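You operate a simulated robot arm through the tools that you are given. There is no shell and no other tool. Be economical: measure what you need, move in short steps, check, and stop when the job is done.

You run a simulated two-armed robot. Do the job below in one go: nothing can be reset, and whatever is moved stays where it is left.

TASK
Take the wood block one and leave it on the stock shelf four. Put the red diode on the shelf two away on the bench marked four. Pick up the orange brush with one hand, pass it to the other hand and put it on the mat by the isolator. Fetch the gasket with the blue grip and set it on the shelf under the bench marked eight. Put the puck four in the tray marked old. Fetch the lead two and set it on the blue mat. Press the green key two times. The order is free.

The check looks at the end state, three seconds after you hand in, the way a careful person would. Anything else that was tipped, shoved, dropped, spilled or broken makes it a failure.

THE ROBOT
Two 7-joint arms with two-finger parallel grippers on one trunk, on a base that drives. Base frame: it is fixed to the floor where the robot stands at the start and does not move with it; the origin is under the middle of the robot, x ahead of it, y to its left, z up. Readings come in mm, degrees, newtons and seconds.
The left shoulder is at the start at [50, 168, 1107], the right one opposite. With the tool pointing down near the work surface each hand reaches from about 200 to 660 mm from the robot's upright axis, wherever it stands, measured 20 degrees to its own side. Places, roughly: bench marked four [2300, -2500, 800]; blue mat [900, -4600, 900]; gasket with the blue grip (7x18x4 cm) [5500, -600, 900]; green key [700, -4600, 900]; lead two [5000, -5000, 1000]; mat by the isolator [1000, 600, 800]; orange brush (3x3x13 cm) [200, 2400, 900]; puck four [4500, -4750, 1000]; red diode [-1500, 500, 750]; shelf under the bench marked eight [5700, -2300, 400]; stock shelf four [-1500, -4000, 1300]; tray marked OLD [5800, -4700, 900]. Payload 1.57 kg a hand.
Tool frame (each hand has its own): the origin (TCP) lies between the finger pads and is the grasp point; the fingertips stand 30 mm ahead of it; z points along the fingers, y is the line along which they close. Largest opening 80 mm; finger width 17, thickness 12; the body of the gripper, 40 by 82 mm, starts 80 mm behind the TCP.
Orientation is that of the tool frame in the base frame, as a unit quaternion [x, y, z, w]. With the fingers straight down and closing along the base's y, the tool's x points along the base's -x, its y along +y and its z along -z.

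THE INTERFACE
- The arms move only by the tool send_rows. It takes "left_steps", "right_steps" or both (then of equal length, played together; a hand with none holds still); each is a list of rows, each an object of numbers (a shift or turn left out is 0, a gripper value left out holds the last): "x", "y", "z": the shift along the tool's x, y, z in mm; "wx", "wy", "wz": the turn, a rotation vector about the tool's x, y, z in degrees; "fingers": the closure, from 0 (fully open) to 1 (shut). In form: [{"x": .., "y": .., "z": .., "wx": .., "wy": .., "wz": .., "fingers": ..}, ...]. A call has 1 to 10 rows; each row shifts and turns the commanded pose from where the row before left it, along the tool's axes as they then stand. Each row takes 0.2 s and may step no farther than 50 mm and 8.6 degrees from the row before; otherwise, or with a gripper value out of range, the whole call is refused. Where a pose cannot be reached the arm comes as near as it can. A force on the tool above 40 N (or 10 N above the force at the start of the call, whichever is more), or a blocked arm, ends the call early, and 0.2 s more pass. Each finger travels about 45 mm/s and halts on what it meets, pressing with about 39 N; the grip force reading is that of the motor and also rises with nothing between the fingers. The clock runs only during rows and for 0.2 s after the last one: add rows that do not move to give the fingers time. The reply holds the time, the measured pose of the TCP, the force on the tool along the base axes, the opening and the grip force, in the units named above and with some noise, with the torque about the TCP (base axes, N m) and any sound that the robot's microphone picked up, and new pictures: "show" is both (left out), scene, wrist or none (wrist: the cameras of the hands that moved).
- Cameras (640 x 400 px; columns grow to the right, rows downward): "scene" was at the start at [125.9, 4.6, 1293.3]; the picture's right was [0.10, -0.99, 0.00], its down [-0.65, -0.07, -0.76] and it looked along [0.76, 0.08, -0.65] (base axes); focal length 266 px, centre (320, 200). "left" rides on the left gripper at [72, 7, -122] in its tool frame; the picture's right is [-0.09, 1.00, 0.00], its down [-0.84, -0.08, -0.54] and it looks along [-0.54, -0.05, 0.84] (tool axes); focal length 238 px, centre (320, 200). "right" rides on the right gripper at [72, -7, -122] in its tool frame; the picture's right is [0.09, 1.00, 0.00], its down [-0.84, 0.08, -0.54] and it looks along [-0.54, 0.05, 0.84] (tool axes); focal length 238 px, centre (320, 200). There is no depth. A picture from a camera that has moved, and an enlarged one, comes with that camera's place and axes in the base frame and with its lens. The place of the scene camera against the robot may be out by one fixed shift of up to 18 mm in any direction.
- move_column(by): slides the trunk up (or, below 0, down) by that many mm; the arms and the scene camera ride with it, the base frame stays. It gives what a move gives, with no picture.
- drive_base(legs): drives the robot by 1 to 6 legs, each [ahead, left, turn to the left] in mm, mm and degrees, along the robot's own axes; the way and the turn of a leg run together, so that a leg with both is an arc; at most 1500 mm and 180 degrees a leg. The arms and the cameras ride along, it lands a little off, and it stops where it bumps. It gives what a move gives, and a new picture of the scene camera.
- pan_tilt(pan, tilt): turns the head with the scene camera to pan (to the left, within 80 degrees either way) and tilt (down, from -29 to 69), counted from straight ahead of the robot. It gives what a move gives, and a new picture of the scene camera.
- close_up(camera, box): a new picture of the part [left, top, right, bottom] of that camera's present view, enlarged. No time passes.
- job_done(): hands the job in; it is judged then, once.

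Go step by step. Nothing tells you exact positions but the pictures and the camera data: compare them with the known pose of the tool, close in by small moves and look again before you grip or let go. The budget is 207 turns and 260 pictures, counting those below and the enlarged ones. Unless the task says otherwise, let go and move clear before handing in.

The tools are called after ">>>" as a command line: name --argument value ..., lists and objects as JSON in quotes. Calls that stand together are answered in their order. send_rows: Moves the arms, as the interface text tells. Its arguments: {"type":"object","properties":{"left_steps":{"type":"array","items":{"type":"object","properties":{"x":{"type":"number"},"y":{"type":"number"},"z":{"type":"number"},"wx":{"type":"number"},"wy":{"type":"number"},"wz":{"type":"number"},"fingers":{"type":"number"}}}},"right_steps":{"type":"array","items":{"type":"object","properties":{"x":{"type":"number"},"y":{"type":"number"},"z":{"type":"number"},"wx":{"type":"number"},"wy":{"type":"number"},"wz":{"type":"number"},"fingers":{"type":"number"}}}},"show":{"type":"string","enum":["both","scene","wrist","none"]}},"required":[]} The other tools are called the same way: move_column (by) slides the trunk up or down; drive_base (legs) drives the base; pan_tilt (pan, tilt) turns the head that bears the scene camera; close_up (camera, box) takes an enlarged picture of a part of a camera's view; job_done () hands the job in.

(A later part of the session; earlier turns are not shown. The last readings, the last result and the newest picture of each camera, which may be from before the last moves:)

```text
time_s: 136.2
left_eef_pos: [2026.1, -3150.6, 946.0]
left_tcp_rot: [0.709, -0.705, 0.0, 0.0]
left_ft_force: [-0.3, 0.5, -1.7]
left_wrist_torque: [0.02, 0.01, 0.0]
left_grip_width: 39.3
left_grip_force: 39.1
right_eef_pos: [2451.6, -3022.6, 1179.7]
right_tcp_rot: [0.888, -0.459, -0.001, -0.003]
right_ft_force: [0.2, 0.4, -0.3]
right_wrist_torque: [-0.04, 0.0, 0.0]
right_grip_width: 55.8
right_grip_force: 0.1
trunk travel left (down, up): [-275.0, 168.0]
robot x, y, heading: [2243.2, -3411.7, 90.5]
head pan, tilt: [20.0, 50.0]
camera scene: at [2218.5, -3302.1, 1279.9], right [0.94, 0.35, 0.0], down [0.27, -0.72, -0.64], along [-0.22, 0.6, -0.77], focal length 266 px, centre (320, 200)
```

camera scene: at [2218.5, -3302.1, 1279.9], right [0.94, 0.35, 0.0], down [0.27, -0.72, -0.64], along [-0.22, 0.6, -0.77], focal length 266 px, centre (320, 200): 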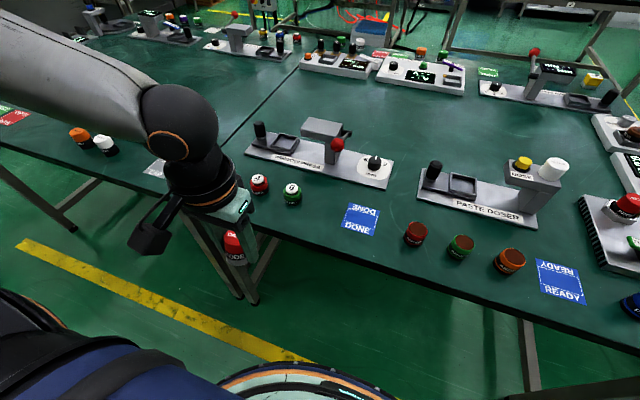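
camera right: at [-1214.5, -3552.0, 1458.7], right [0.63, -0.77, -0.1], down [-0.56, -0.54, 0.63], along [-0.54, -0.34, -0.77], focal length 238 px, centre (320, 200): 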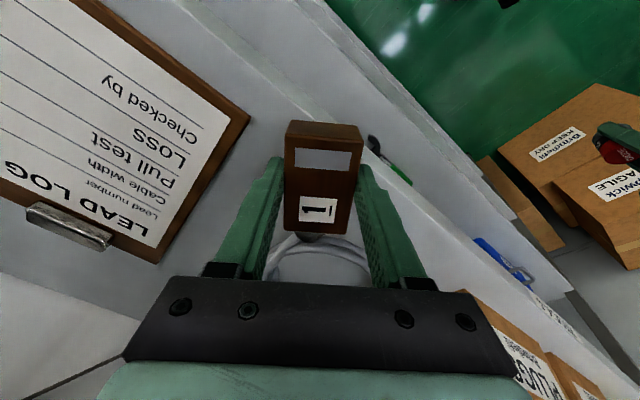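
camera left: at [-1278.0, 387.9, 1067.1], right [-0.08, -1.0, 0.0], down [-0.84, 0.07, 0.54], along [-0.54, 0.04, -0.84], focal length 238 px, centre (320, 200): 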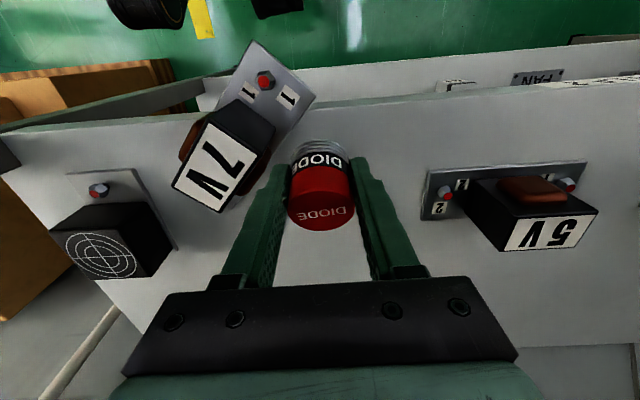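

The gap centre is at about (2090, -2913). I'll move the hand above it, tilt 16° as at the grasp so that the diode stands upright, and check.

>>> send_rows --left_steps '[{"x": -47.6, "y": -12.8}, {"x": -47.6, "y": -12.8}, {"x": -47.6, "y": -12.8}, {"x": -47.6, "y": -12.8}, {"x": -47.6, "y": -12.8}, {"wy": -8}, {"wy": -8}, {}]' --show "both"

```text
time_s: 138.0
left_eef_pos: [2068.7, -2929.0, 951.5]
left_tcp_rot: [0.703, -0.697, -0.099, -0.099]
left_ft_force: [-0.6, -0.7, -1.8]
left_wrist_torque: [0.01, 0.04, -0.05]
left_grip_width: 39.1
left_grip_force: 38.5
left hand out of reach, approached as far as the arm can: row 5
right_eef_pos: [2452.2, -3023.7, 1178.8]
right_tcp_rot: [0.889, -0.459, 0.001, -0.003]
right_ft_force: [-0.2, -0.9, 0.0]
right_wrist_torque: [-0.04, -0.02, 0.02]
right_grip_width: 56.1
right_grip_force: 0.1
trunk travel left (down, up): [-275.0, 168.0]
robot x, y, heading: [2242.5, -3407.6, 90.4]
head pan, tilt: [20.0, 50.0]
camera scene: at [2218.5, -3301.9, 1279.9], right [0.94, 0.35, 0.0], down [0.27, -0.72, -0.64], along [-0.22, 0.6, -0.77], focal length 266 px, centre (320, 200)
camera left: at [2061.9, -3032.6, 1048.3], right [-1.0, 0.08, 0.03], down [0.07, 0.65, 0.75], along [0.04, 0.75, -0.66], focal length 238 px, centre (320, 200)
```

scene: 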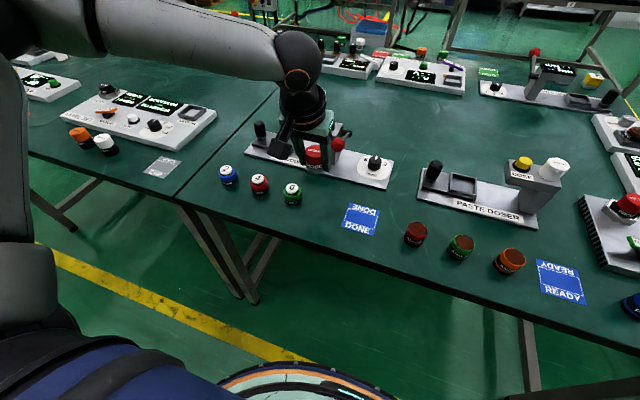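
left: 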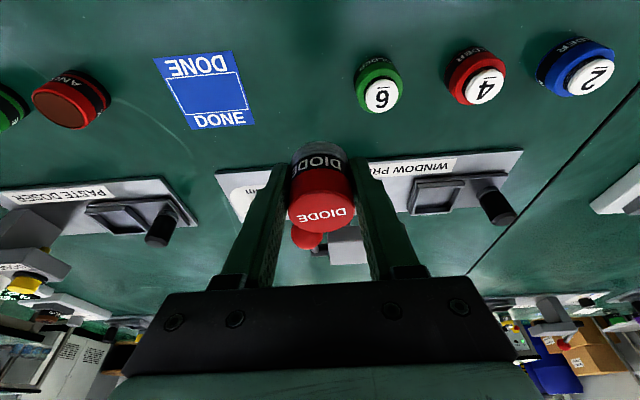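

Seen from the wrist, the gap spans x 2027 to 2143, so I'll centre at (2085, -2918) and go down to about z 825.

>>> send_rows --left_steps '[{"x": -10.6, "y": -16, "z": 3}, {"x": 11.6, "z": 40.4}, {"x": 11.6, "z": 40.4}, {"x": 11.6, "z": 40.4}, {}]' --show "both"

```text
time_s: 139.2
left_eef_pos: [2060.3, -2932.7, 839.6]
left_tcp_rot: [0.702, -0.698, -0.099, -0.099]
left_ft_force: [-0.5, 1.1, -1.5]
left_wrist_torque: [0.0, 0.0, 0.01]
left_grip_width: 38.9
left_grip_force: 38.6
left hand out of reach, approached as far as the arm can: row 3, 4
right_eef_pos: [2451.3, -3023.1, 1180.1]
right_tcp_rot: [0.889, -0.458, -0.001, -0.002]
right_ft_force: [0.2, 0.5, -0.3]
right_wrist_torque: [0.02, -0.01, 0.03]
right_grip_width: 56.0
right_grip_force: 0.2
trunk travel left (down, up): [-275.0, 168.0]
robot x, y, heading: [2245.2, -3409.8, 90.3]
head pan, tilt: [20.0, 50.0]
camera scene: at [2218.5, -3302.1, 1279.9], right [0.94, 0.35, 0.0], down [0.27, -0.72, -0.64], along [-0.22, 0.6, -0.77], focal length 266 px, centre (320, 200)
camera left: at [2054.2, -3035.8, 937.2], right [-1.0, 0.08, 0.02], down [0.07, 0.65, 0.75], along [0.05, 0.75, -0.66], focal length 238 px, centre (320, 200)
```

scene: 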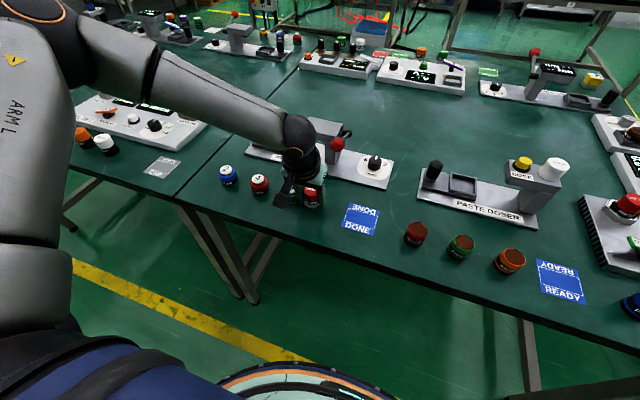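
left: 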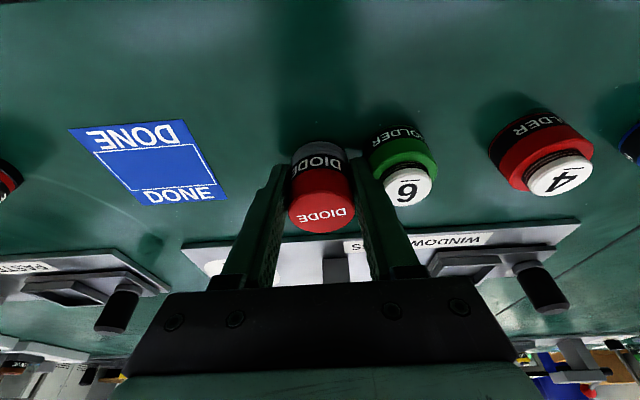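

The arm drifted at its reach limit, close to holder 6 but without touching. I'll rise, drive 70 mm nearer and try again.

>>> send_rows --left_steps '[{"x": -6.9, "z": -24}, {"x": -6.9, "z": -24}, {"y": -12, "x": -6, "z": -20}]' --show "none"

>>> drive_base --legs '[[70, 0, 0]]'

```text
time_s: 140.0
left_eef_pos: [2075.1, -2936.7, 910.5]
left_tcp_rot: [0.703, -0.698, -0.099, -0.098]
left_ft_force: [-0.5, 0.4, -1.1]
left_wrist_torque: [-0.04, -0.02, -0.01]
left_grip_width: 38.9
left_grip_force: 39.3
right_eef_pos: [2452.2, -3023.4, 1178.7]
right_tcp_rot: [0.889, -0.459, 0.0, -0.003]
right_ft_force: [-0.2, 0.1, 0.6]
right_wrist_torque: [0.02, 0.0, -0.02]
right_grip_width: 55.9
right_grip_force: 0.1
trunk travel left (down, up): [-275.0, 168.0]
robot x, y, heading: [2246.6, -3412.4, 90.6]
head pan, tilt: [20.0, 50.0]
```

```text
time_s: 141.0
left_eef_pos: [2069.4, -2869.0, 908.4]
left_tcp_rot: [0.704, -0.697, -0.099, -0.095]
left_ft_force: [-12.1, -17.0, -7.6]
left_wrist_torque: [0.02, -0.04, 0.08]
left_grip_width: 39.0
left_grip_force: 38.8
right_eef_pos: [2449.1, -2955.5, 1179.6]
right_tcp_rot: [0.889, -0.458, 0.001, -0.004]
right_ft_force: [-0.8, 0.6, 0.1]
right_wrist_torque: [0.01, 0.01, 0.04]
right_grip_width: 56.2
right_grip_force: 0.0
trunk travel left (down, up): [-275.0, 168.0]
robot x, y, heading: [2241.9, -3342.4, 90.3]
head pan, tilt: [20.0, 50.0]
camera scene: at [2216.3, -3234.3, 1280.0], right [0.94, 0.35, 0.0], down [0.27, -0.72, -0.64], along [-0.22, 0.6, -0.77], focal length 266 px, centre (320, 200)
```

scene: 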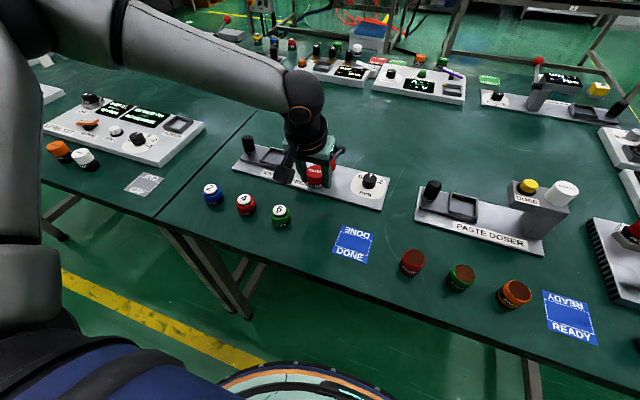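

The hand is pressing on something – probably the window press head. I'll back off at once and look.

>>> send_rows --left_steps '[{"x": 30, "z": -10}, {"x": 20, "z": -6}]' --show "both"

>>> close_up --camera "scene" --box '[180, 100, 420, 250]'

```text
time_s: 141.6
left_eef_pos: [2072.8, -2920.3, 910.4]
left_tcp_rot: [0.704, -0.697, -0.097, -0.095]
left_ft_force: [-0.1, 0.3, 0.0]
left_wrist_torque: [0.03, 0.03, 0.02]
left_grip_width: 39.1
left_grip_force: 38.5
right_eef_pos: [2450.4, -2953.9, 1178.9]
right_tcp_rot: [0.888, -0.459, 0.0, -0.004]
right_ft_force: [-0.3, -0.4, -0.6]
right_wrist_torque: [-0.03, 0.0, -0.02]
right_grip_width: 56.2
right_grip_force: 0.1
trunk travel left (down, up): [-275.0, 168.0]
robot x, y, heading: [2242.8, -3338.1, 90.2]
head pan, tilt: [20.0, 50.0]
camera scene: at [2217.9, -3233.0, 1280.0], right [0.94, 0.35, 0.0], down [0.27, -0.72, -0.64], along [-0.22, 0.6, -0.77], focal length 266 px, centre (320, 200)
camera left: at [2067.1, -3022.7, 1009.9], right [-1.0, 0.08, 0.03], down [0.07, 0.66, 0.75], along [0.04, 0.75, -0.66], focal length 238 px, centre (320, 200)
```

scene: 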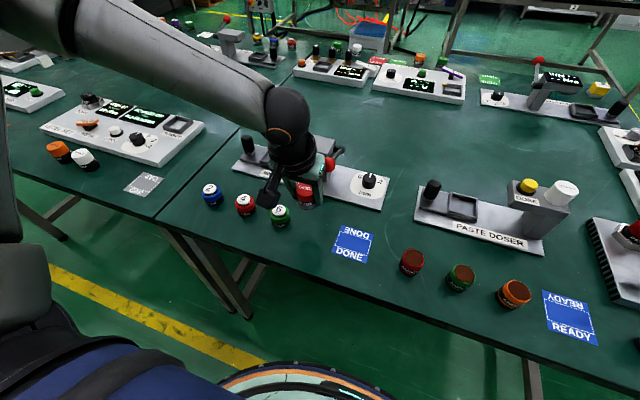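
left: 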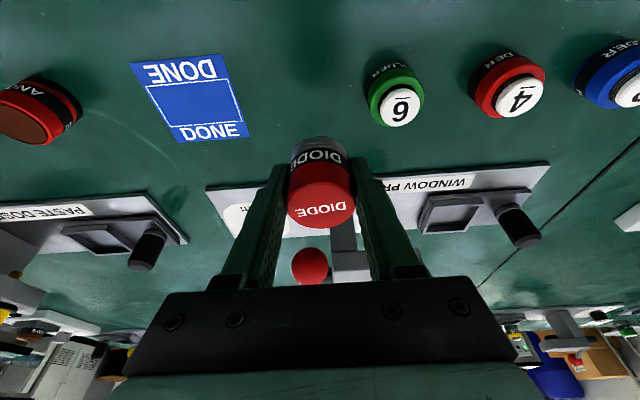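

```text
2.67 times, centred on (300, 175) of scene
camera zoom: at [2217.9, -3233.0, 1280.0], right [0.94, 0.35, 0.0], down [0.27, -0.72, -0.64], along [-0.22, 0.6, -0.77], focal length 708 px, centre (373, 267)
```

zoom: 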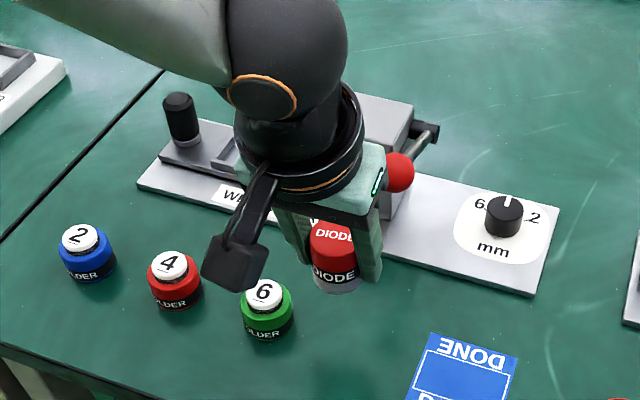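

The press itself looks unmoved. The hand is now over (2073, -2920); I'll shift 13 mm right and lower in the gap.

>>> send_rows --left_steps '[{"y": -13}, {"x": 9.5, "z": 33}, {"x": 9.5, "z": 33}, {}]' --show "both"

```text
time_s: 142.6
left_eef_pos: [2084.1, -2921.1, 841.6]
left_tcp_rot: [0.704, -0.696, -0.099, -0.095]
left_ft_force: [-0.6, 0.1, -1.1]
left_wrist_torque: [0.0, 0.01, 0.01]
left_grip_width: 38.6
left_grip_force: 39.2
right_eef_pos: [2449.7, -2954.6, 1178.8]
right_tcp_rot: [0.889, -0.459, 0.0, -0.003]
right_ft_force: [0.4, -0.7, -0.6]
right_wrist_torque: [0.03, -0.02, -0.03]
right_grip_width: 55.9
right_grip_force: 0.1
trunk travel left (down, up): [-275.0, 168.0]
robot x, y, heading: [2243.3, -3342.0, 90.5]
head pan, tilt: [20.0, 50.0]
camera scene: at [2217.7, -3233.0, 1280.0], right [0.94, 0.35, 0.0], down [0.27, -0.72, -0.64], along [-0.22, 0.6, -0.77], focal length 266 px, centre (320, 200)
camera left: at [2078.9, -3023.1, 939.0], right [-1.0, 0.08, 0.03], down [0.07, 0.66, 0.75], along [0.04, 0.75, -0.66], focal length 238 px, centre (320, 200)
```

scene: 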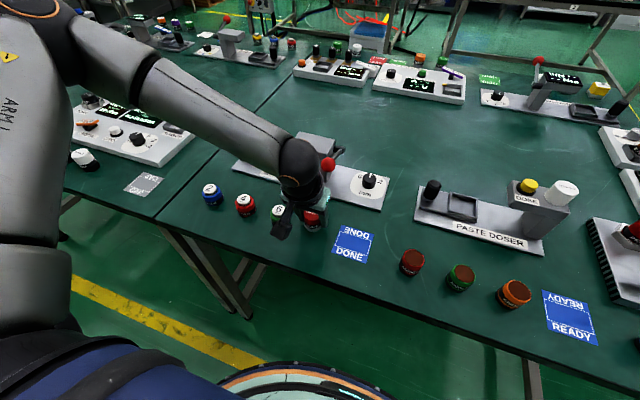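
left: 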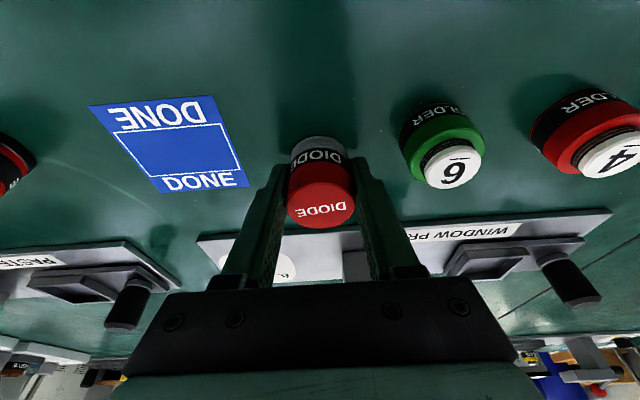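

Centred in the gap. Lowering to contact.

>>> send_rows --left_steps '[{"x": 3, "z": 10}, {"x": 3, "z": 10}, {"x": 1, "z": 3.5}, {"x": 0.8, "z": 2.5}, {"x": 0.8, "z": 2.5}, {}]' --show "wrist"

```text
time_s: 143.5
left_eef_pos: [2081.1, -2919.7, 831.8]
left_tcp_rot: [0.702, -0.697, -0.1, -0.107]
left_ft_force: [0.4, -4.7, 16.8]
left_wrist_torque: [-0.3, 0.24, 0.04]
left_grip_width: 39.2
left_grip_force: 39.2
left hand out of reach, approached as far as the arm can: row 1, 2, 4
right_eef_pos: [2450.0, -2955.2, 1179.0]
right_tcp_rot: [0.889, -0.459, -0.002, -0.003]
right_ft_force: [0.8, 0.1, -0.1]
right_wrist_torque: [0.0, -0.01, -0.04]
right_grip_width: 56.1
right_grip_force: 0.1
trunk travel left (down, up): [-275.0, 168.0]
robot x, y, heading: [2241.5, -3340.6, 90.5]
head pan, tilt: [20.0, 50.0]
stopped in row 4 (left hand): the force on the tool passed its limit (the readings are from after the stop); the commanded pose is now the measured one
camera left: at [2073.6, -3024.6, 927.7], right [-1.0, 0.08, 0.02], down [0.07, 0.64, 0.76], along [0.05, 0.76, -0.65], focal length 238 px, centre (320, 200)
```

left: 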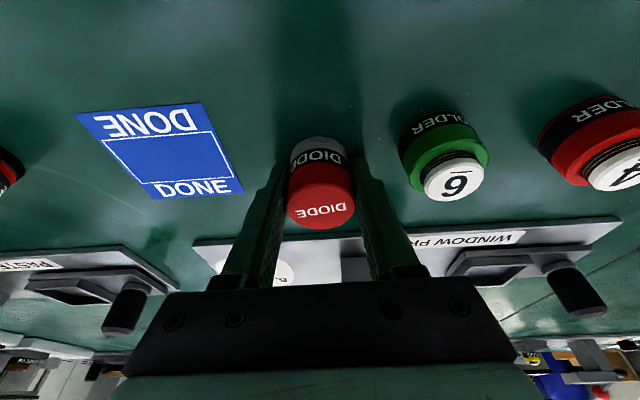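

Contact at TCP z 832 matches a bench top at 800. I'll ease off, open and withdraw along the fingers.

>>> send_rows --left_steps '[{"z": -1}, {"fingers": 0.3}, {"fingers": 0.3}, {}, {"z": -25}, {"z": -40}, {"z": -40}]' --show "wrist"

```text
time_s: 145.1
left_eef_pos: [2077.7, -2949.2, 929.6]
left_tcp_rot: [0.703, -0.697, -0.1, -0.102]
left_ft_force: [-0.2, 0.8, -0.2]
left_wrist_torque: [0.01, 0.03, 0.02]
left_grip_width: 55.8
left_grip_force: 0.1
right_eef_pos: [2450.6, -2954.6, 1178.3]
right_tcp_rot: [0.889, -0.459, -0.001, -0.004]
right_ft_force: [-0.9, 0.3, 0.0]
right_wrist_torque: [-0.05, 0.02, -0.01]
right_grip_width: 55.9
right_grip_force: 0.0
trunk travel left (down, up): [-275.0, 168.0]
robot x, y, heading: [2240.5, -3340.1, 90.4]
head pan, tilt: [20.0, 50.0]
camera left: at [2071.3, -3053.1, 1026.1], right [-1.0, 0.08, 0.02], down [0.07, 0.65, 0.76], along [0.05, 0.76, -0.65], focal length 238 px, centre (320, 200)
```

left: 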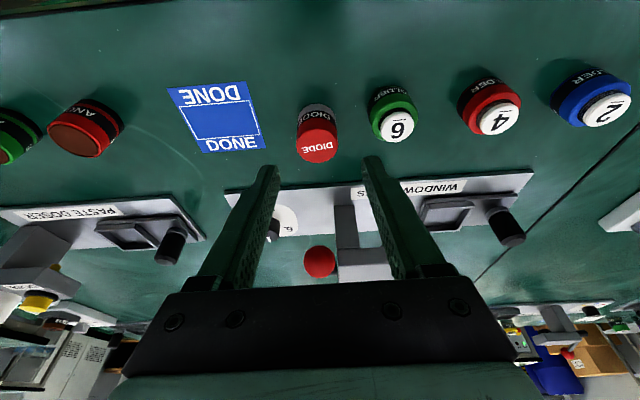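

The diode stands on bench four. Next I'll back off, straighten the left hand and drive along the corridor to the far wall bench for puck four.

>>> send_rows --left_steps '[{"x": 40, "z": -20, "wy": 8}, {"x": 40, "wy": 8}]' --right_steps '[{"z": 30}, {"z": 30}]' --show "none"

>>> drive_base --legs '[[-300, 0, 0], [0, 0, -90.4], [1450, 0, 0], [950, 0, 0], [0, 0, -90]]'

>>> pan_tilt --pan 0 --tilt 25

```text
time_s: 145.7
left_eef_pos: [2077.8, -3033.9, 930.9]
left_tcp_rot: [0.71, -0.704, 0.0, -0.006]
left_ft_force: [0.4, 0.3, -0.6]
left_wrist_torque: [-0.01, -0.01, -0.01]
left_grip_width: 55.9
left_grip_force: 0.0
right_eef_pos: [2451.3, -2955.1, 1117.7]
right_tcp_rot: [0.889, -0.458, -0.001, -0.003]
right_ft_force: [-0.3, 0.4, 0.1]
right_wrist_torque: [0.01, -0.01, 0.0]
right_grip_width: 56.2
right_grip_force: 0.1
trunk travel left (down, up): [-275.0, 168.0]
robot x, y, heading: [2243.2, -3344.4, 90.4]
head pan, tilt: [20.0, 50.0]
```

```text
time_s: 166.4
left_eef_pos: [4803.3, -3893.8, 930.2]
left_tcp_rot: [0.689, 0.725, -0.006, 0.001]
left_ft_force: [-0.1, -0.1, 0.4]
left_wrist_torque: [0.02, -0.01, 0.01]
left_grip_width: 56.0
left_grip_force: 0.0
right_eef_pos: [4432.9, -3989.2, 1117.2]
right_tcp_rot: [0.437, 0.899, -0.003, 0.0]
right_ft_force: [0.6, 0.4, -1.0]
right_wrist_torque: [0.0, -0.01, -0.02]
right_grip_width: 56.1
right_grip_force: 0.1
trunk travel left (down, up): [-275.0, 168.0]
robot x, y, heading: [4622.9, -3595.4, -86.9]
head pan, tilt: [20.0, 50.0]
camera scene: at [4657.3, -3709.6, 1279.9], right [-0.92, -0.39, 0.0], down [-0.3, 0.7, -0.64], along [0.25, -0.59, -0.77], focal length 266 px, centre (320, 200)
```

scene: 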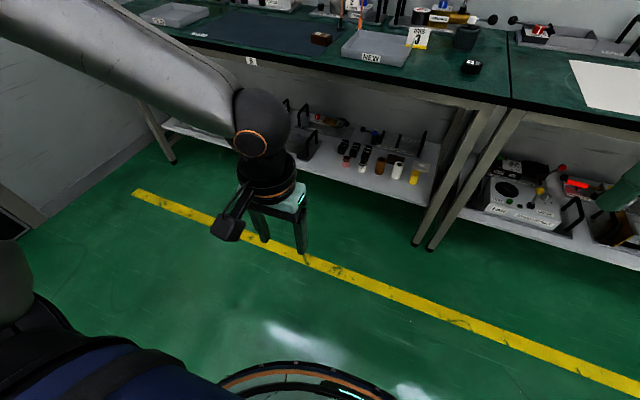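

```text
time_s: 167.3
left_eef_pos: [4802.8, -3893.8, 931.1]
left_tcp_rot: [0.688, 0.725, -0.006, 0.001]
left_ft_force: [-0.5, -0.1, -0.1]
left_wrist_torque: [-0.01, 0.01, 0.03]
left_grip_width: 56.1
left_grip_force: 0.0
right_eef_pos: [4432.7, -3990.7, 1116.8]
right_tcp_rot: [0.438, 0.899, -0.003, 0.0]
right_ft_force: [-0.4, 0.1, 0.2]
right_wrist_torque: [0.02, 0.01, 0.0]
right_grip_width: 55.9
right_grip_force: 0.1
trunk travel left (down, up): [-275.0, 168.0]
robot x, y, heading: [4623.9, -3595.3, -86.7]
head pan, tilt: [0.0, 25.0]
camera scene: at [4632.2, -3730.7, 1317.4], right [-1.0, -0.05, 0.0], down [-0.02, 0.42, -0.91], along [0.05, -0.9, -0.42], focal length 266 px, centre (320, 200)
```

scene: 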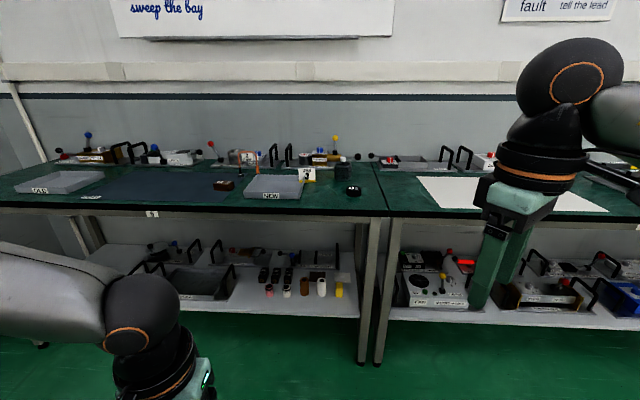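

>>> close_up --camera "scene" --box '[0, 120, 240, 220]'

>>> close_up --camera "scene" --box '[200, 130, 400, 220]'

>>> close_up --camera "scene" --box '[360, 130, 520, 220]'

```text
2.67 times, centred on (120, 170) of scene
camera zoom: at [4632.2, -3730.7, 1317.4], right [-1.0, -0.05, 0.0], down [-0.02, 0.42, -0.91], along [0.05, -0.9, -0.42], focal length 708 px, centre (853, 280)
```

zoom: 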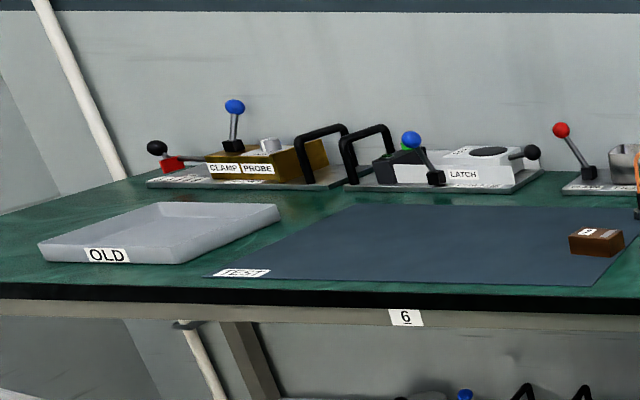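

```text
3.20 times, centred on (300, 175) of scene
camera zoom: at [4632.2, -3730.7, 1317.4], right [-1.0, -0.05, 0.0], down [-0.02, 0.42, -0.91], along [0.05, -0.9, -0.42], focal length 850 px, centre (384, 280)
```

zoom: 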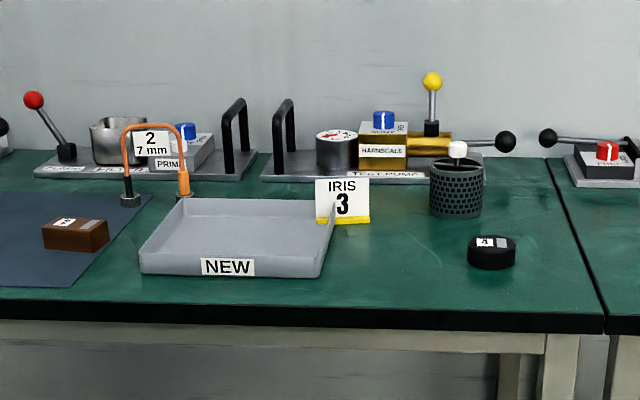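

```text
4.00 times, centred on (440, 175) of scene
camera zoom: at [4632.2, -3730.7, 1317.4], right [-1.0, -0.05, 0.0], down [-0.02, 0.42, -0.91], along [0.05, -0.9, -0.42], focal length 1062 px, centre (-160, 300)
```

zoom: 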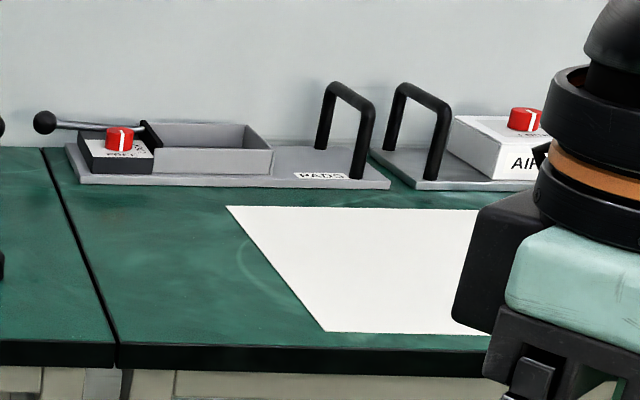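

Found: puck 4 (black disc) at about (4556, -4696) on the wall bench, lead 2 (orange loop with a "2" tag) left of it behind the NEW tray, and the OLD tray at far left. I'll raise the trunk and move in on the puck.

>>> move_column --by 100

>>> drive_base --legs '[[0, 0, -3.3], [520, 80, 0]]'

>>> pan_tilt --pan -8 --tilt 45

```text
time_s: 168.7
left_eef_pos: [4801.8, -3893.4, 1030.3]
left_tcp_rot: [0.689, 0.725, -0.005, 0.0]
left_ft_force: [-0.3, -0.1, 0.4]
left_wrist_torque: [0.05, -0.02, -0.02]
left_grip_width: 56.1
left_grip_force: 0.1
right_eef_pos: [4434.1, -3988.5, 1217.1]
right_tcp_rot: [0.438, 0.899, -0.003, 0.0]
right_ft_force: [-0.7, 0.3, 0.0]
right_wrist_torque: [-0.02, 0.01, 0.01]
right_grip_width: 56.1
right_grip_force: 0.0
trunk travel left (down, up): [-375.0, 68.0]
robot x, y, heading: [4621.2, -3592.0, -87.2]
head pan, tilt: [0.0, 25.0]
```

```text
time_s: 172.1
left_eef_pos: [4862.5, -4422.2, 1029.6]
left_tcp_rot: [0.71, 0.704, -0.006, 0.0]
left_ft_force: [0.5, 0.0, -0.3]
left_wrist_torque: [0.02, -0.01, 0.0]
left_grip_width: 56.3
left_grip_force: 0.0
right_eef_pos: [4486.6, -4496.2, 1217.9]
right_tcp_rot: [0.466, 0.885, -0.004, 0.0]
right_ft_force: [-0.7, -0.5, -0.6]
right_wrist_torque: [0.03, 0.0, -0.01]
right_grip_width: 56.0
right_grip_force: 0.1
trunk travel left (down, up): [-375.0, 68.0]
robot x, y, heading: [4702.9, -4111.8, -90.5]
head pan, tilt: [0.0, 25.0]
camera scene: at [4701.5, -4249.6, 1417.4], right [-1.0, 0.01, 0.0], down [0.0, 0.42, -0.91], along [-0.01, -0.91, -0.42], focal length 266 px, centre (320, 200)
```

scene: 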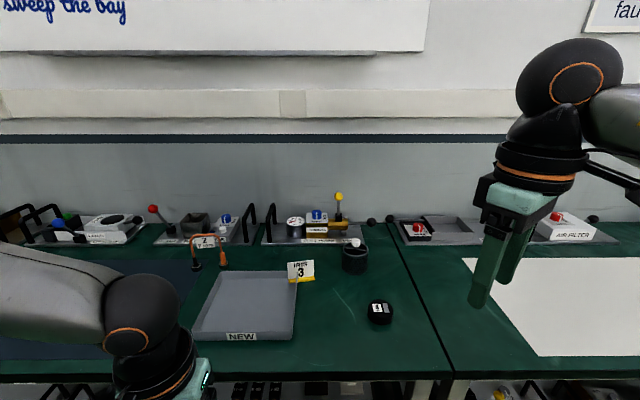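

```text
time_s: 173.0
left_eef_pos: [4862.1, -4421.2, 1030.6]
left_tcp_rot: [0.71, 0.704, -0.005, 0.001]
left_ft_force: [0.4, 0.4, 0.0]
left_wrist_torque: [0.02, 0.03, 0.01]
left_grip_width: 56.1
left_grip_force: 0.1
right_eef_pos: [4486.2, -4494.8, 1217.7]
right_tcp_rot: [0.465, 0.885, -0.004, 0.001]
right_ft_force: [-0.2, 0.7, -0.3]
right_wrist_torque: [0.01, 0.01, -0.04]
right_grip_width: 56.0
right_grip_force: 0.0
trunk travel left (down, up): [-375.0, 68.0]
robot x, y, heading: [4699.8, -4116.0, -90.6]
head pan, tilt: [-8.0, 45.0]
camera scene: at [4690.3, -4237.5, 1386.9], right [-0.99, 0.15, 0.0], down [0.1, 0.7, -0.71], along [-0.1, -0.7, -0.71], focal length 266 px, centre (320, 200)
```

scene: 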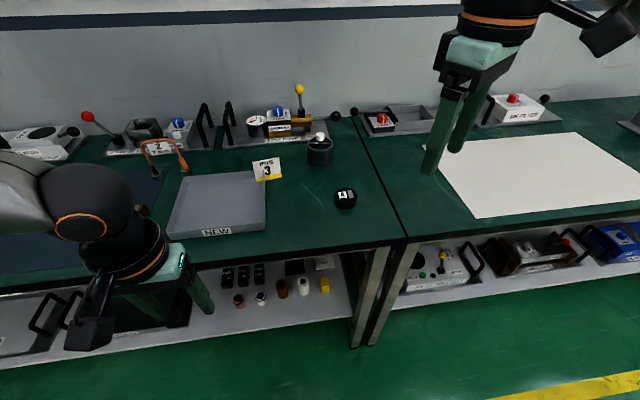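

I'll bring the right hand nearer above the puck, with fingers open, and look with its camera.

>>> close_up --camera "scene" --box '[240, 120, 400, 220]'

>>> send_rows --right_steps '[{"x": -40.5, "y": -9, "z": 25, "fingers": 0}, {"x": -40.5, "y": -9, "z": 25}, {"x": -40.5, "y": -9, "z": 25}, {"x": -40.5, "y": -9, "z": 25}, {"z": 37}, {}]' --show "wrist"

```text
4.00 times, centred on (320, 170) of scene
camera zoom: at [4690.3, -4237.5, 1386.9], right [-0.99, 0.15, 0.0], down [0.1, 0.7, -0.71], along [-0.1, -0.7, -0.71], focal length 1062 px, centre (320, 320)
```

zoom: 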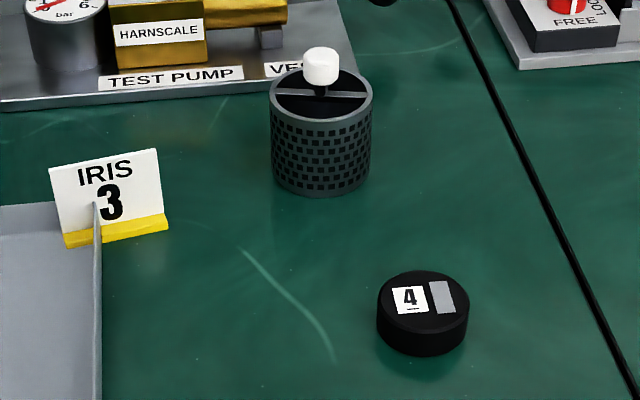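

```text
time_s: 174.4
left_eef_pos: [4860.7, -4422.1, 1031.0]
left_tcp_rot: [0.71, 0.704, -0.005, 0.001]
left_ft_force: [0.4, -0.4, -0.8]
left_wrist_torque: [0.02, 0.0, -0.02]
left_grip_width: 56.0
left_grip_force: 0.0
right_eef_pos: [4549.7, -4653.4, 1081.7]
right_tcp_rot: [0.465, 0.886, -0.004, 0.001]
right_ft_force: [0.3, 0.5, -0.2]
right_wrist_torque: [0.0, 0.02, -0.06]
right_grip_width: 79.7
right_grip_force: 0.2
trunk travel left (down, up): [-375.0, 68.0]
robot x, y, heading: [4699.7, -4110.3, -90.2]
head pan, tilt: [-8.0, 45.0]
camera right: at [4504.6, -4596.4, 1204.9], right [0.77, 0.64, -0.01], down [0.54, -0.64, 0.54], along [0.35, -0.42, -0.84], focal length 238 px, centre (320, 200)
```

right: 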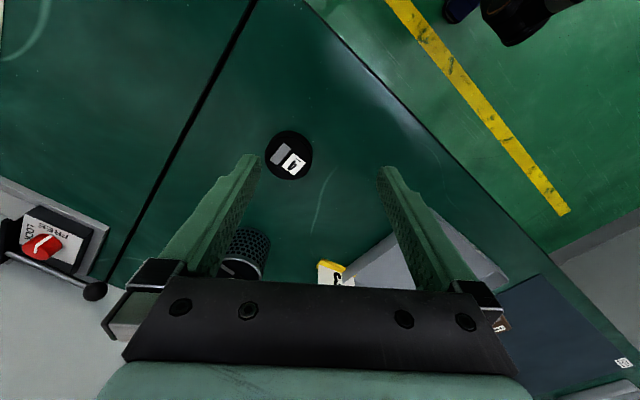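

The puck is at about (4551, -4714), centre z ≈ 916, about 60 mm across. I'll move over it and lower to z 1000.

>>> send_rows --right_steps '[{"x": -25, "y": -16.5, "z": 35}, {"x": -25, "y": -16.5, "z": 35}, {"z": 20}, {}]' --show "wrist"

```text
time_s: 175.4
left_eef_pos: [4861.5, -4421.6, 1029.9]
left_tcp_rot: [0.71, 0.704, -0.005, 0.001]
left_ft_force: [-0.4, 0.3, 0.2]
left_wrist_torque: [-0.02, 0.01, 0.02]
left_grip_width: 56.0
left_grip_force: 0.1
right_eef_pos: [4549.6, -4659.1, 1054.2]
right_tcp_rot: [0.465, 0.886, -0.004, 0.001]
right_ft_force: [0.1, 0.4, -0.2]
right_wrist_torque: [-0.01, -0.04, -0.01]
right_grip_width: 79.9
right_grip_force: 0.1
right hand out of reach, approached as far as the arm can: row 1, 2
trunk travel left (down, up): [-375.0, 68.0]
robot x, y, heading: [4705.0, -4110.0, -90.3]
head pan, tilt: [-8.0, 45.0]
camera right: at [4504.2, -4602.8, 1176.7], right [0.77, 0.64, -0.01], down [0.54, -0.64, 0.55], along [0.35, -0.42, -0.84], focal length 238 px, centre (320, 200)
```

right: 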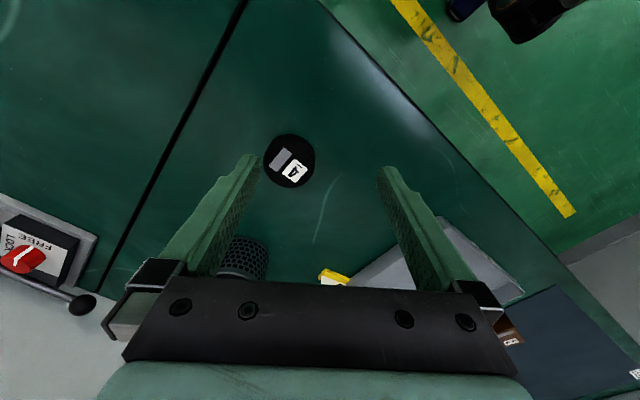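

Reach is limited with the hand yawed, so I'll turn it straight and go again.

>>> send_rows --right_steps '[{"wz": 8.6}, {"wz": 8.6}, {"wz": 8.6}, {"wz": 8.6}, {"x": -28, "z": 27}, {"x": -27, "z": 27}, {}]' --show "wrist"

```text
time_s: 177.0
left_eef_pos: [4859.8, -4422.2, 1030.7]
left_tcp_rot: [0.71, 0.704, -0.006, 0.0]
left_ft_force: [-0.6, -0.4, -0.2]
left_wrist_torque: [0.02, -0.01, 0.01]
left_grip_width: 56.1
left_grip_force: 0.0
right_eef_pos: [4549.7, -4716.3, 1000.0]
right_tcp_rot: [0.706, 0.709, -0.003, 0.003]
right_ft_force: [0.0, 0.4, 0.1]
right_wrist_torque: [-0.01, 0.01, 0.02]
right_grip_width: 80.3
right_grip_force: 0.1
trunk travel left (down, up): [-375.0, 68.0]
robot x, y, heading: [4700.7, -4110.4, -90.5]
head pan, tilt: [-8.0, 45.0]
camera right: at [4544.5, -4644.1, 1123.3], right [1.0, 0.1, 0.0], down [0.08, -0.83, 0.55], along [0.05, -0.55, -0.84], focal length 238 px, centre (320, 200)
```

right: 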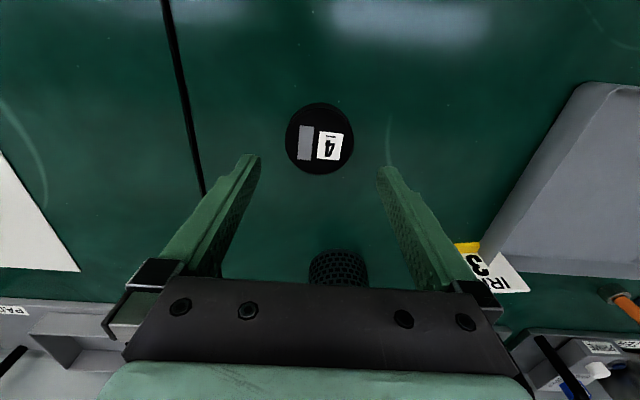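

Right above the puck. I'll lower to z 938 and close.

>>> send_rows --right_steps '[{"x": 3, "z": 31}, {"z": 31}, {"fingers": 1}, {"fingers": 1}, {"fingers": 1}, {}]' --show "wrist"

```text
time_s: 178.4
left_eef_pos: [4861.9, -4421.2, 1031.1]
left_tcp_rot: [0.71, 0.704, -0.006, 0.001]
left_ft_force: [-0.7, -0.1, -0.3]
left_wrist_torque: [-0.02, 0.02, -0.01]
left_grip_width: 56.0
left_grip_force: 0.0
right_eef_pos: [4549.7, -4715.6, 938.7]
right_tcp_rot: [0.706, 0.708, -0.004, 0.001]
right_ft_force: [-0.1, 0.2, 0.0]
right_wrist_torque: [0.0, 0.01, 0.0]
right_grip_width: 58.7
right_grip_force: 38.4
trunk travel left (down, up): [-375.0, 68.0]
robot x, y, heading: [4701.8, -4117.6, -90.4]
head pan, tilt: [-8.0, 45.0]
camera right: at [4543.0, -4642.4, 1061.1], right [1.0, 0.09, 0.0], down [0.08, -0.83, 0.55], along [0.05, -0.54, -0.84], focal length 238 px, centre (320, 200)
```

right: 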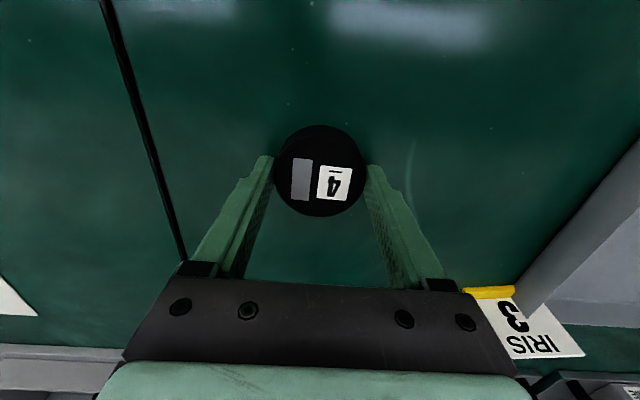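

Puck gripped. I'll lift it, pull back and drive left along the bench to the OLD tray.

>>> send_rows --right_steps '[{"z": -45}, {"z": -45}, {"x": 45, "z": -15}, {"x": 45}, {"x": 45}, {"x": 45}]' --show "none"

>>> drive_base --legs '[[-250, 0, 0], [0, 1000, 0]]'

>>> pan_tilt --pan 5 --tilt 30

```text
time_s: 179.8
left_eef_pos: [4862.0, -4421.5, 1031.4]
left_tcp_rot: [0.71, 0.704, -0.007, 0.001]
left_ft_force: [-0.2, -0.5, 0.1]
left_wrist_torque: [0.03, -0.01, 0.01]
left_grip_width: 56.1
left_grip_force: 0.1
right_eef_pos: [4547.8, -4528.6, 1041.7]
right_tcp_rot: [0.707, 0.707, -0.003, 0.002]
right_ft_force: [-0.8, -0.1, -0.6]
right_wrist_torque: [0.0, 0.01, -0.03]
right_grip_width: 58.6
right_grip_force: 39.2
trunk travel left (down, up): [-375.0, 68.0]
robot x, y, heading: [4699.7, -4113.0, -90.4]
head pan, tilt: [-8.0, 45.0]
```

```text
time_s: 186.3
left_eef_pos: [5865.2, -4159.5, 1030.3]
left_tcp_rot: [0.702, 0.712, -0.006, 0.001]
left_ft_force: [-0.2, 1.3, -0.3]
left_wrist_torque: [-0.02, -0.01, -0.01]
left_grip_width: 55.9
left_grip_force: 0.1
right_eef_pos: [5553.4, -4275.5, 1041.9]
right_tcp_rot: [0.699, 0.715, -0.003, 0.001]
right_ft_force: [0.2, 0.3, 0.0]
right_wrist_torque: [0.02, 0.05, 0.0]
right_grip_width: 58.4
right_grip_force: 39.0
trunk travel left (down, up): [-375.0, 68.0]
robot x, y, heading: [5695.0, -3854.5, -89.2]
head pan, tilt: [-8.0, 45.0]
camera scene: at [5689.7, -3979.1, 1386.9], right [-0.99, 0.13, 0.0], down [0.09, 0.7, -0.71], along [-0.09, -0.7, -0.71], focal length 266 px, centre (320, 200)
```

scene: 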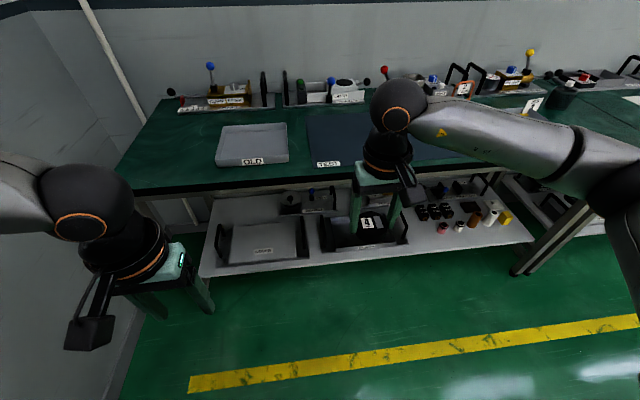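

```text
time_s: 187.1
left_eef_pos: [5865.7, -4160.1, 1030.0]
left_tcp_rot: [0.703, 0.712, -0.006, 0.0]
left_ft_force: [0.4, -0.5, -0.4]
left_wrist_torque: [0.06, 0.04, -0.02]
left_grip_width: 56.2
left_grip_force: 0.1
right_eef_pos: [5552.8, -4274.6, 1039.6]
right_tcp_rot: [0.699, 0.715, -0.004, 0.001]
right_ft_force: [0.0, -0.1, -1.1]
right_wrist_torque: [0.02, -0.02, -0.03]
right_grip_width: 58.5
right_grip_force: 38.8
trunk travel left (down, up): [-375.0, 68.0]
robot x, y, heading: [5700.1, -3851.5, -89.1]
head pan, tilt: [5.0, 30.0]
camera scene: at [5708.8, -3988.4, 1409.4], right [-0.99, -0.1, 0.0], down [-0.05, 0.5, -0.87], along [0.09, -0.86, -0.5], focal length 266 px, centre (320, 200)
```

scene: 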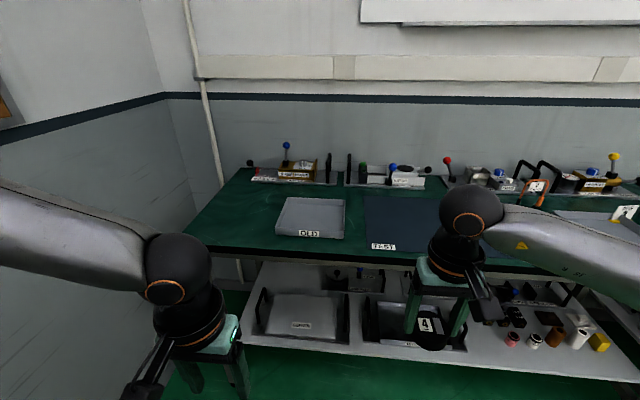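

The OLD tray is at about (5817, -4759). I'll drive in to reach it with the right hand.

>>> drive_base --legs '[[320, 90, -0.9]]'

>>> send_rows --right_steps '[{"x": -35, "y": 30}, {"x": -35, "y": 30}, {"x": -20, "y": 35}, {"y": 35}, {}]' --show "both"

```text
time_s: 189.3
left_eef_pos: [5950.5, -4481.9, 1030.0]
left_tcp_rot: [0.709, 0.706, -0.006, 0.001]
left_ft_force: [0.0, 0.2, 0.4]
left_wrist_torque: [-0.02, -0.02, 0.05]
left_grip_width: 56.1
left_grip_force: 0.0
right_eef_pos: [5637.4, -4591.5, 1041.1]
right_tcp_rot: [0.704, 0.711, -0.001, 0.001]
right_ft_force: [0.1, 0.7, -1.5]
right_wrist_torque: [0.02, 0.04, -0.01]
right_grip_width: 58.5
right_grip_force: 39.5
trunk travel left (down, up): [-375.0, 68.0]
robot x, y, heading: [5790.1, -4173.1, -90.3]
head pan, tilt: [5.0, 30.0]
camera scene: at [5797.5, -4308.1, 1409.4], right [-1.0, -0.09, 0.0], down [-0.04, 0.5, -0.87], along [0.07, -0.86, -0.5], focal length 266 px, centre (320, 200)
```

scene: 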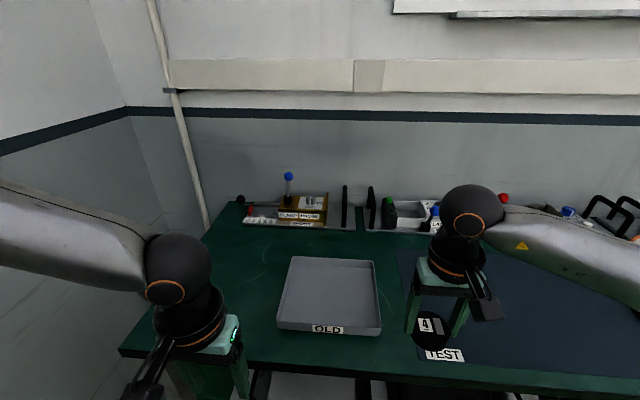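

```text
time_s: 190.5
left_eef_pos: [5949.5, -4481.5, 1030.6]
left_tcp_rot: [0.709, 0.706, -0.006, 0.001]
left_ft_force: [0.4, -0.4, 0.4]
left_wrist_torque: [-0.01, -0.01, -0.01]
left_grip_width: 56.1
left_grip_force: 0.1
right_eef_pos: [5767.4, -4679.6, 1042.0]
right_tcp_rot: [0.704, 0.71, -0.003, 0.002]
right_ft_force: [-0.4, 0.1, -0.4]
right_wrist_torque: [0.02, 0.03, 0.03]
right_grip_width: 58.7
right_grip_force: 38.9
trunk travel left (down, up): [-375.0, 68.0]
robot x, y, heading: [5789.8, -4169.5, -90.2]
head pan, tilt: [5.0, 30.0]
camera scene: at [5797.0, -4307.6, 1409.4], right [-1.0, -0.09, 0.0], down [-0.04, 0.5, -0.87], along [0.07, -0.86, -0.5], focal length 266 px, centre (320, 200)
camera right: at [5762.8, -4607.8, 1164.2], right [0.99, 0.1, 0.0], down [0.08, -0.83, 0.55], along [0.05, -0.55, -0.84], focal length 238 px, centre (320, 200)
```

scene: 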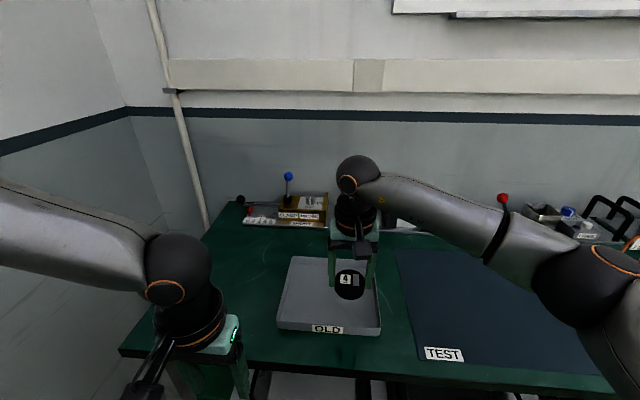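
right: 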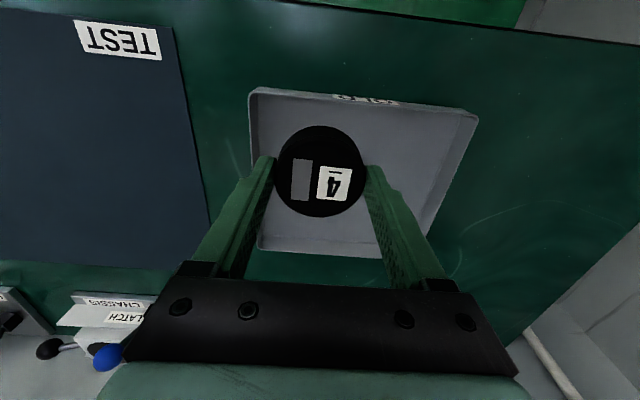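

The tray centre is at about (5815, -4724). I'll move over it and lower to just above its floor.

>>> send_rows --right_steps '[{"x": -22, "y": 24}, {"x": -22, "y": 24}, {"z": 40}, {"z": 40}, {}]' --show "wrist"

```text
time_s: 191.7
left_eef_pos: [5949.1, -4481.6, 1031.6]
left_tcp_rot: [0.709, 0.706, -0.007, 0.0]
left_ft_force: [1.3, 0.0, 1.2]
left_wrist_torque: [0.01, -0.01, 0.02]
left_grip_width: 55.9
left_grip_force: 0.0
right_eef_pos: [5816.2, -4720.3, 958.2]
right_tcp_rot: [0.704, 0.71, -0.003, 0.003]
right_ft_force: [0.1, 0.6, -0.9]
right_wrist_torque: [-0.02, -0.01, -0.02]
right_grip_width: 58.8
right_grip_force: 39.2
trunk travel left (down, up): [-375.0, 68.0]
robot x, y, heading: [5785.2, -4170.1, -90.0]
head pan, tilt: [5.0, 30.0]
camera right: at [5809.9, -4648.2, 1081.6], right [0.99, 0.1, 0.0], down [0.09, -0.83, 0.55], along [0.05, -0.55, -0.84], focal length 238 px, centre (320, 200)
```

right: 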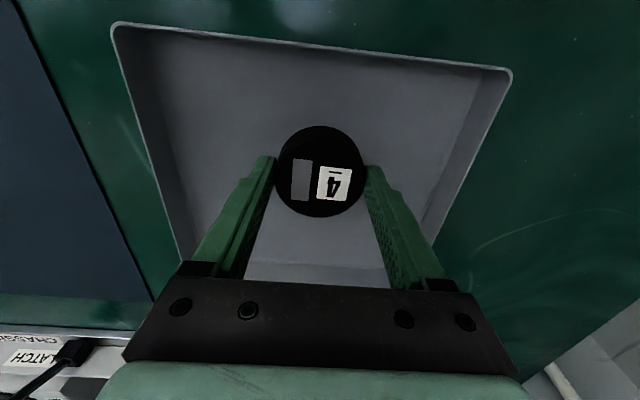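

Inside the tray. Lowering gently to touch, then releasing.

>>> send_rows --right_steps '[{"z": 5}, {"z": 4}, {"z": 3}, {}]' --show "none"

```text
time_s: 192.7
left_eef_pos: [5952.1, -4481.0, 1030.8]
left_tcp_rot: [0.709, 0.706, -0.005, 0.001]
left_ft_force: [0.0, 1.2, 0.3]
left_wrist_torque: [-0.02, -0.03, 0.02]
left_grip_width: 56.3
left_grip_force: 0.1
right_eef_pos: [5816.7, -4723.6, 948.6]
right_tcp_rot: [0.704, 0.71, -0.003, 0.002]
right_ft_force: [-0.2, -0.6, -1.5]
right_wrist_torque: [0.01, 0.02, -0.02]
right_grip_width: 58.4
right_grip_force: 39.1
trunk travel left (down, up): [-375.0, 68.0]
robot x, y, heading: [5785.7, -4172.8, -90.1]
head pan, tilt: [5.0, 30.0]
```

>>> send_rows --right_steps '[{"z": 2.5}, {"z": 2.5}, {"z": 2.5}, {}]' --show "none"

```text
time_s: 193.7
left_eef_pos: [5949.5, -4480.9, 1029.4]
left_tcp_rot: [0.708, 0.706, -0.006, 0.002]
left_ft_force: [-0.4, -0.1, 0.6]
left_wrist_torque: [0.0, 0.02, 0.01]
left_grip_width: 55.8
left_grip_force: 0.2
right_eef_pos: [5816.5, -4724.0, 942.5]
right_tcp_rot: [0.704, 0.71, -0.003, 0.002]
right_ft_force: [0.5, -0.6, 0.0]
right_wrist_torque: [-0.03, -0.09, 0.0]
right_grip_width: 58.6
right_grip_force: 39.4
trunk travel left (down, up): [-375.0, 68.0]
robot x, y, heading: [5783.9, -4171.0, -90.0]
head pan, tilt: [5.0, 30.0]
```

Nearly touching; 2 mm more, then open and rise.

>>> send_rows --right_steps '[{"z": 2}, {"fingers": 0.05}, {"fingers": 0.05}, {}, {"z": -40}, {"z": -45}, {"z": -45}]' --show "wrist"

```text
time_s: 195.3
left_eef_pos: [5950.9, -4480.6, 1030.3]
left_tcp_rot: [0.708, 0.706, -0.005, 0.0]
left_ft_force: [-0.5, 0.3, 0.2]
left_wrist_torque: [-0.01, -0.01, -0.01]
left_grip_width: 56.2
left_grip_force: 0.1
right_eef_pos: [5816.3, -4723.4, 1067.8]
right_tcp_rot: [0.704, 0.71, -0.003, 0.001]
right_ft_force: [0.6, 0.1, -0.8]
right_wrist_torque: [-0.03, -0.03, 0.0]
right_grip_width: 75.9
right_grip_force: 0.0
trunk travel left (down, up): [-375.0, 68.0]
robot x, y, heading: [5787.6, -4170.5, -90.2]
head pan, tilt: [5.0, 30.0]
camera right: at [5810.1, -4650.6, 1191.3], right [0.99, 0.1, 0.0], down [0.09, -0.83, 0.55], along [0.05, -0.55, -0.84], focal length 238 px, centre (320, 200)
```

right: 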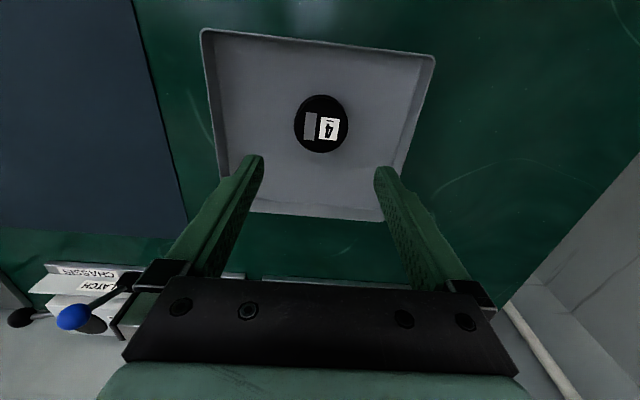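

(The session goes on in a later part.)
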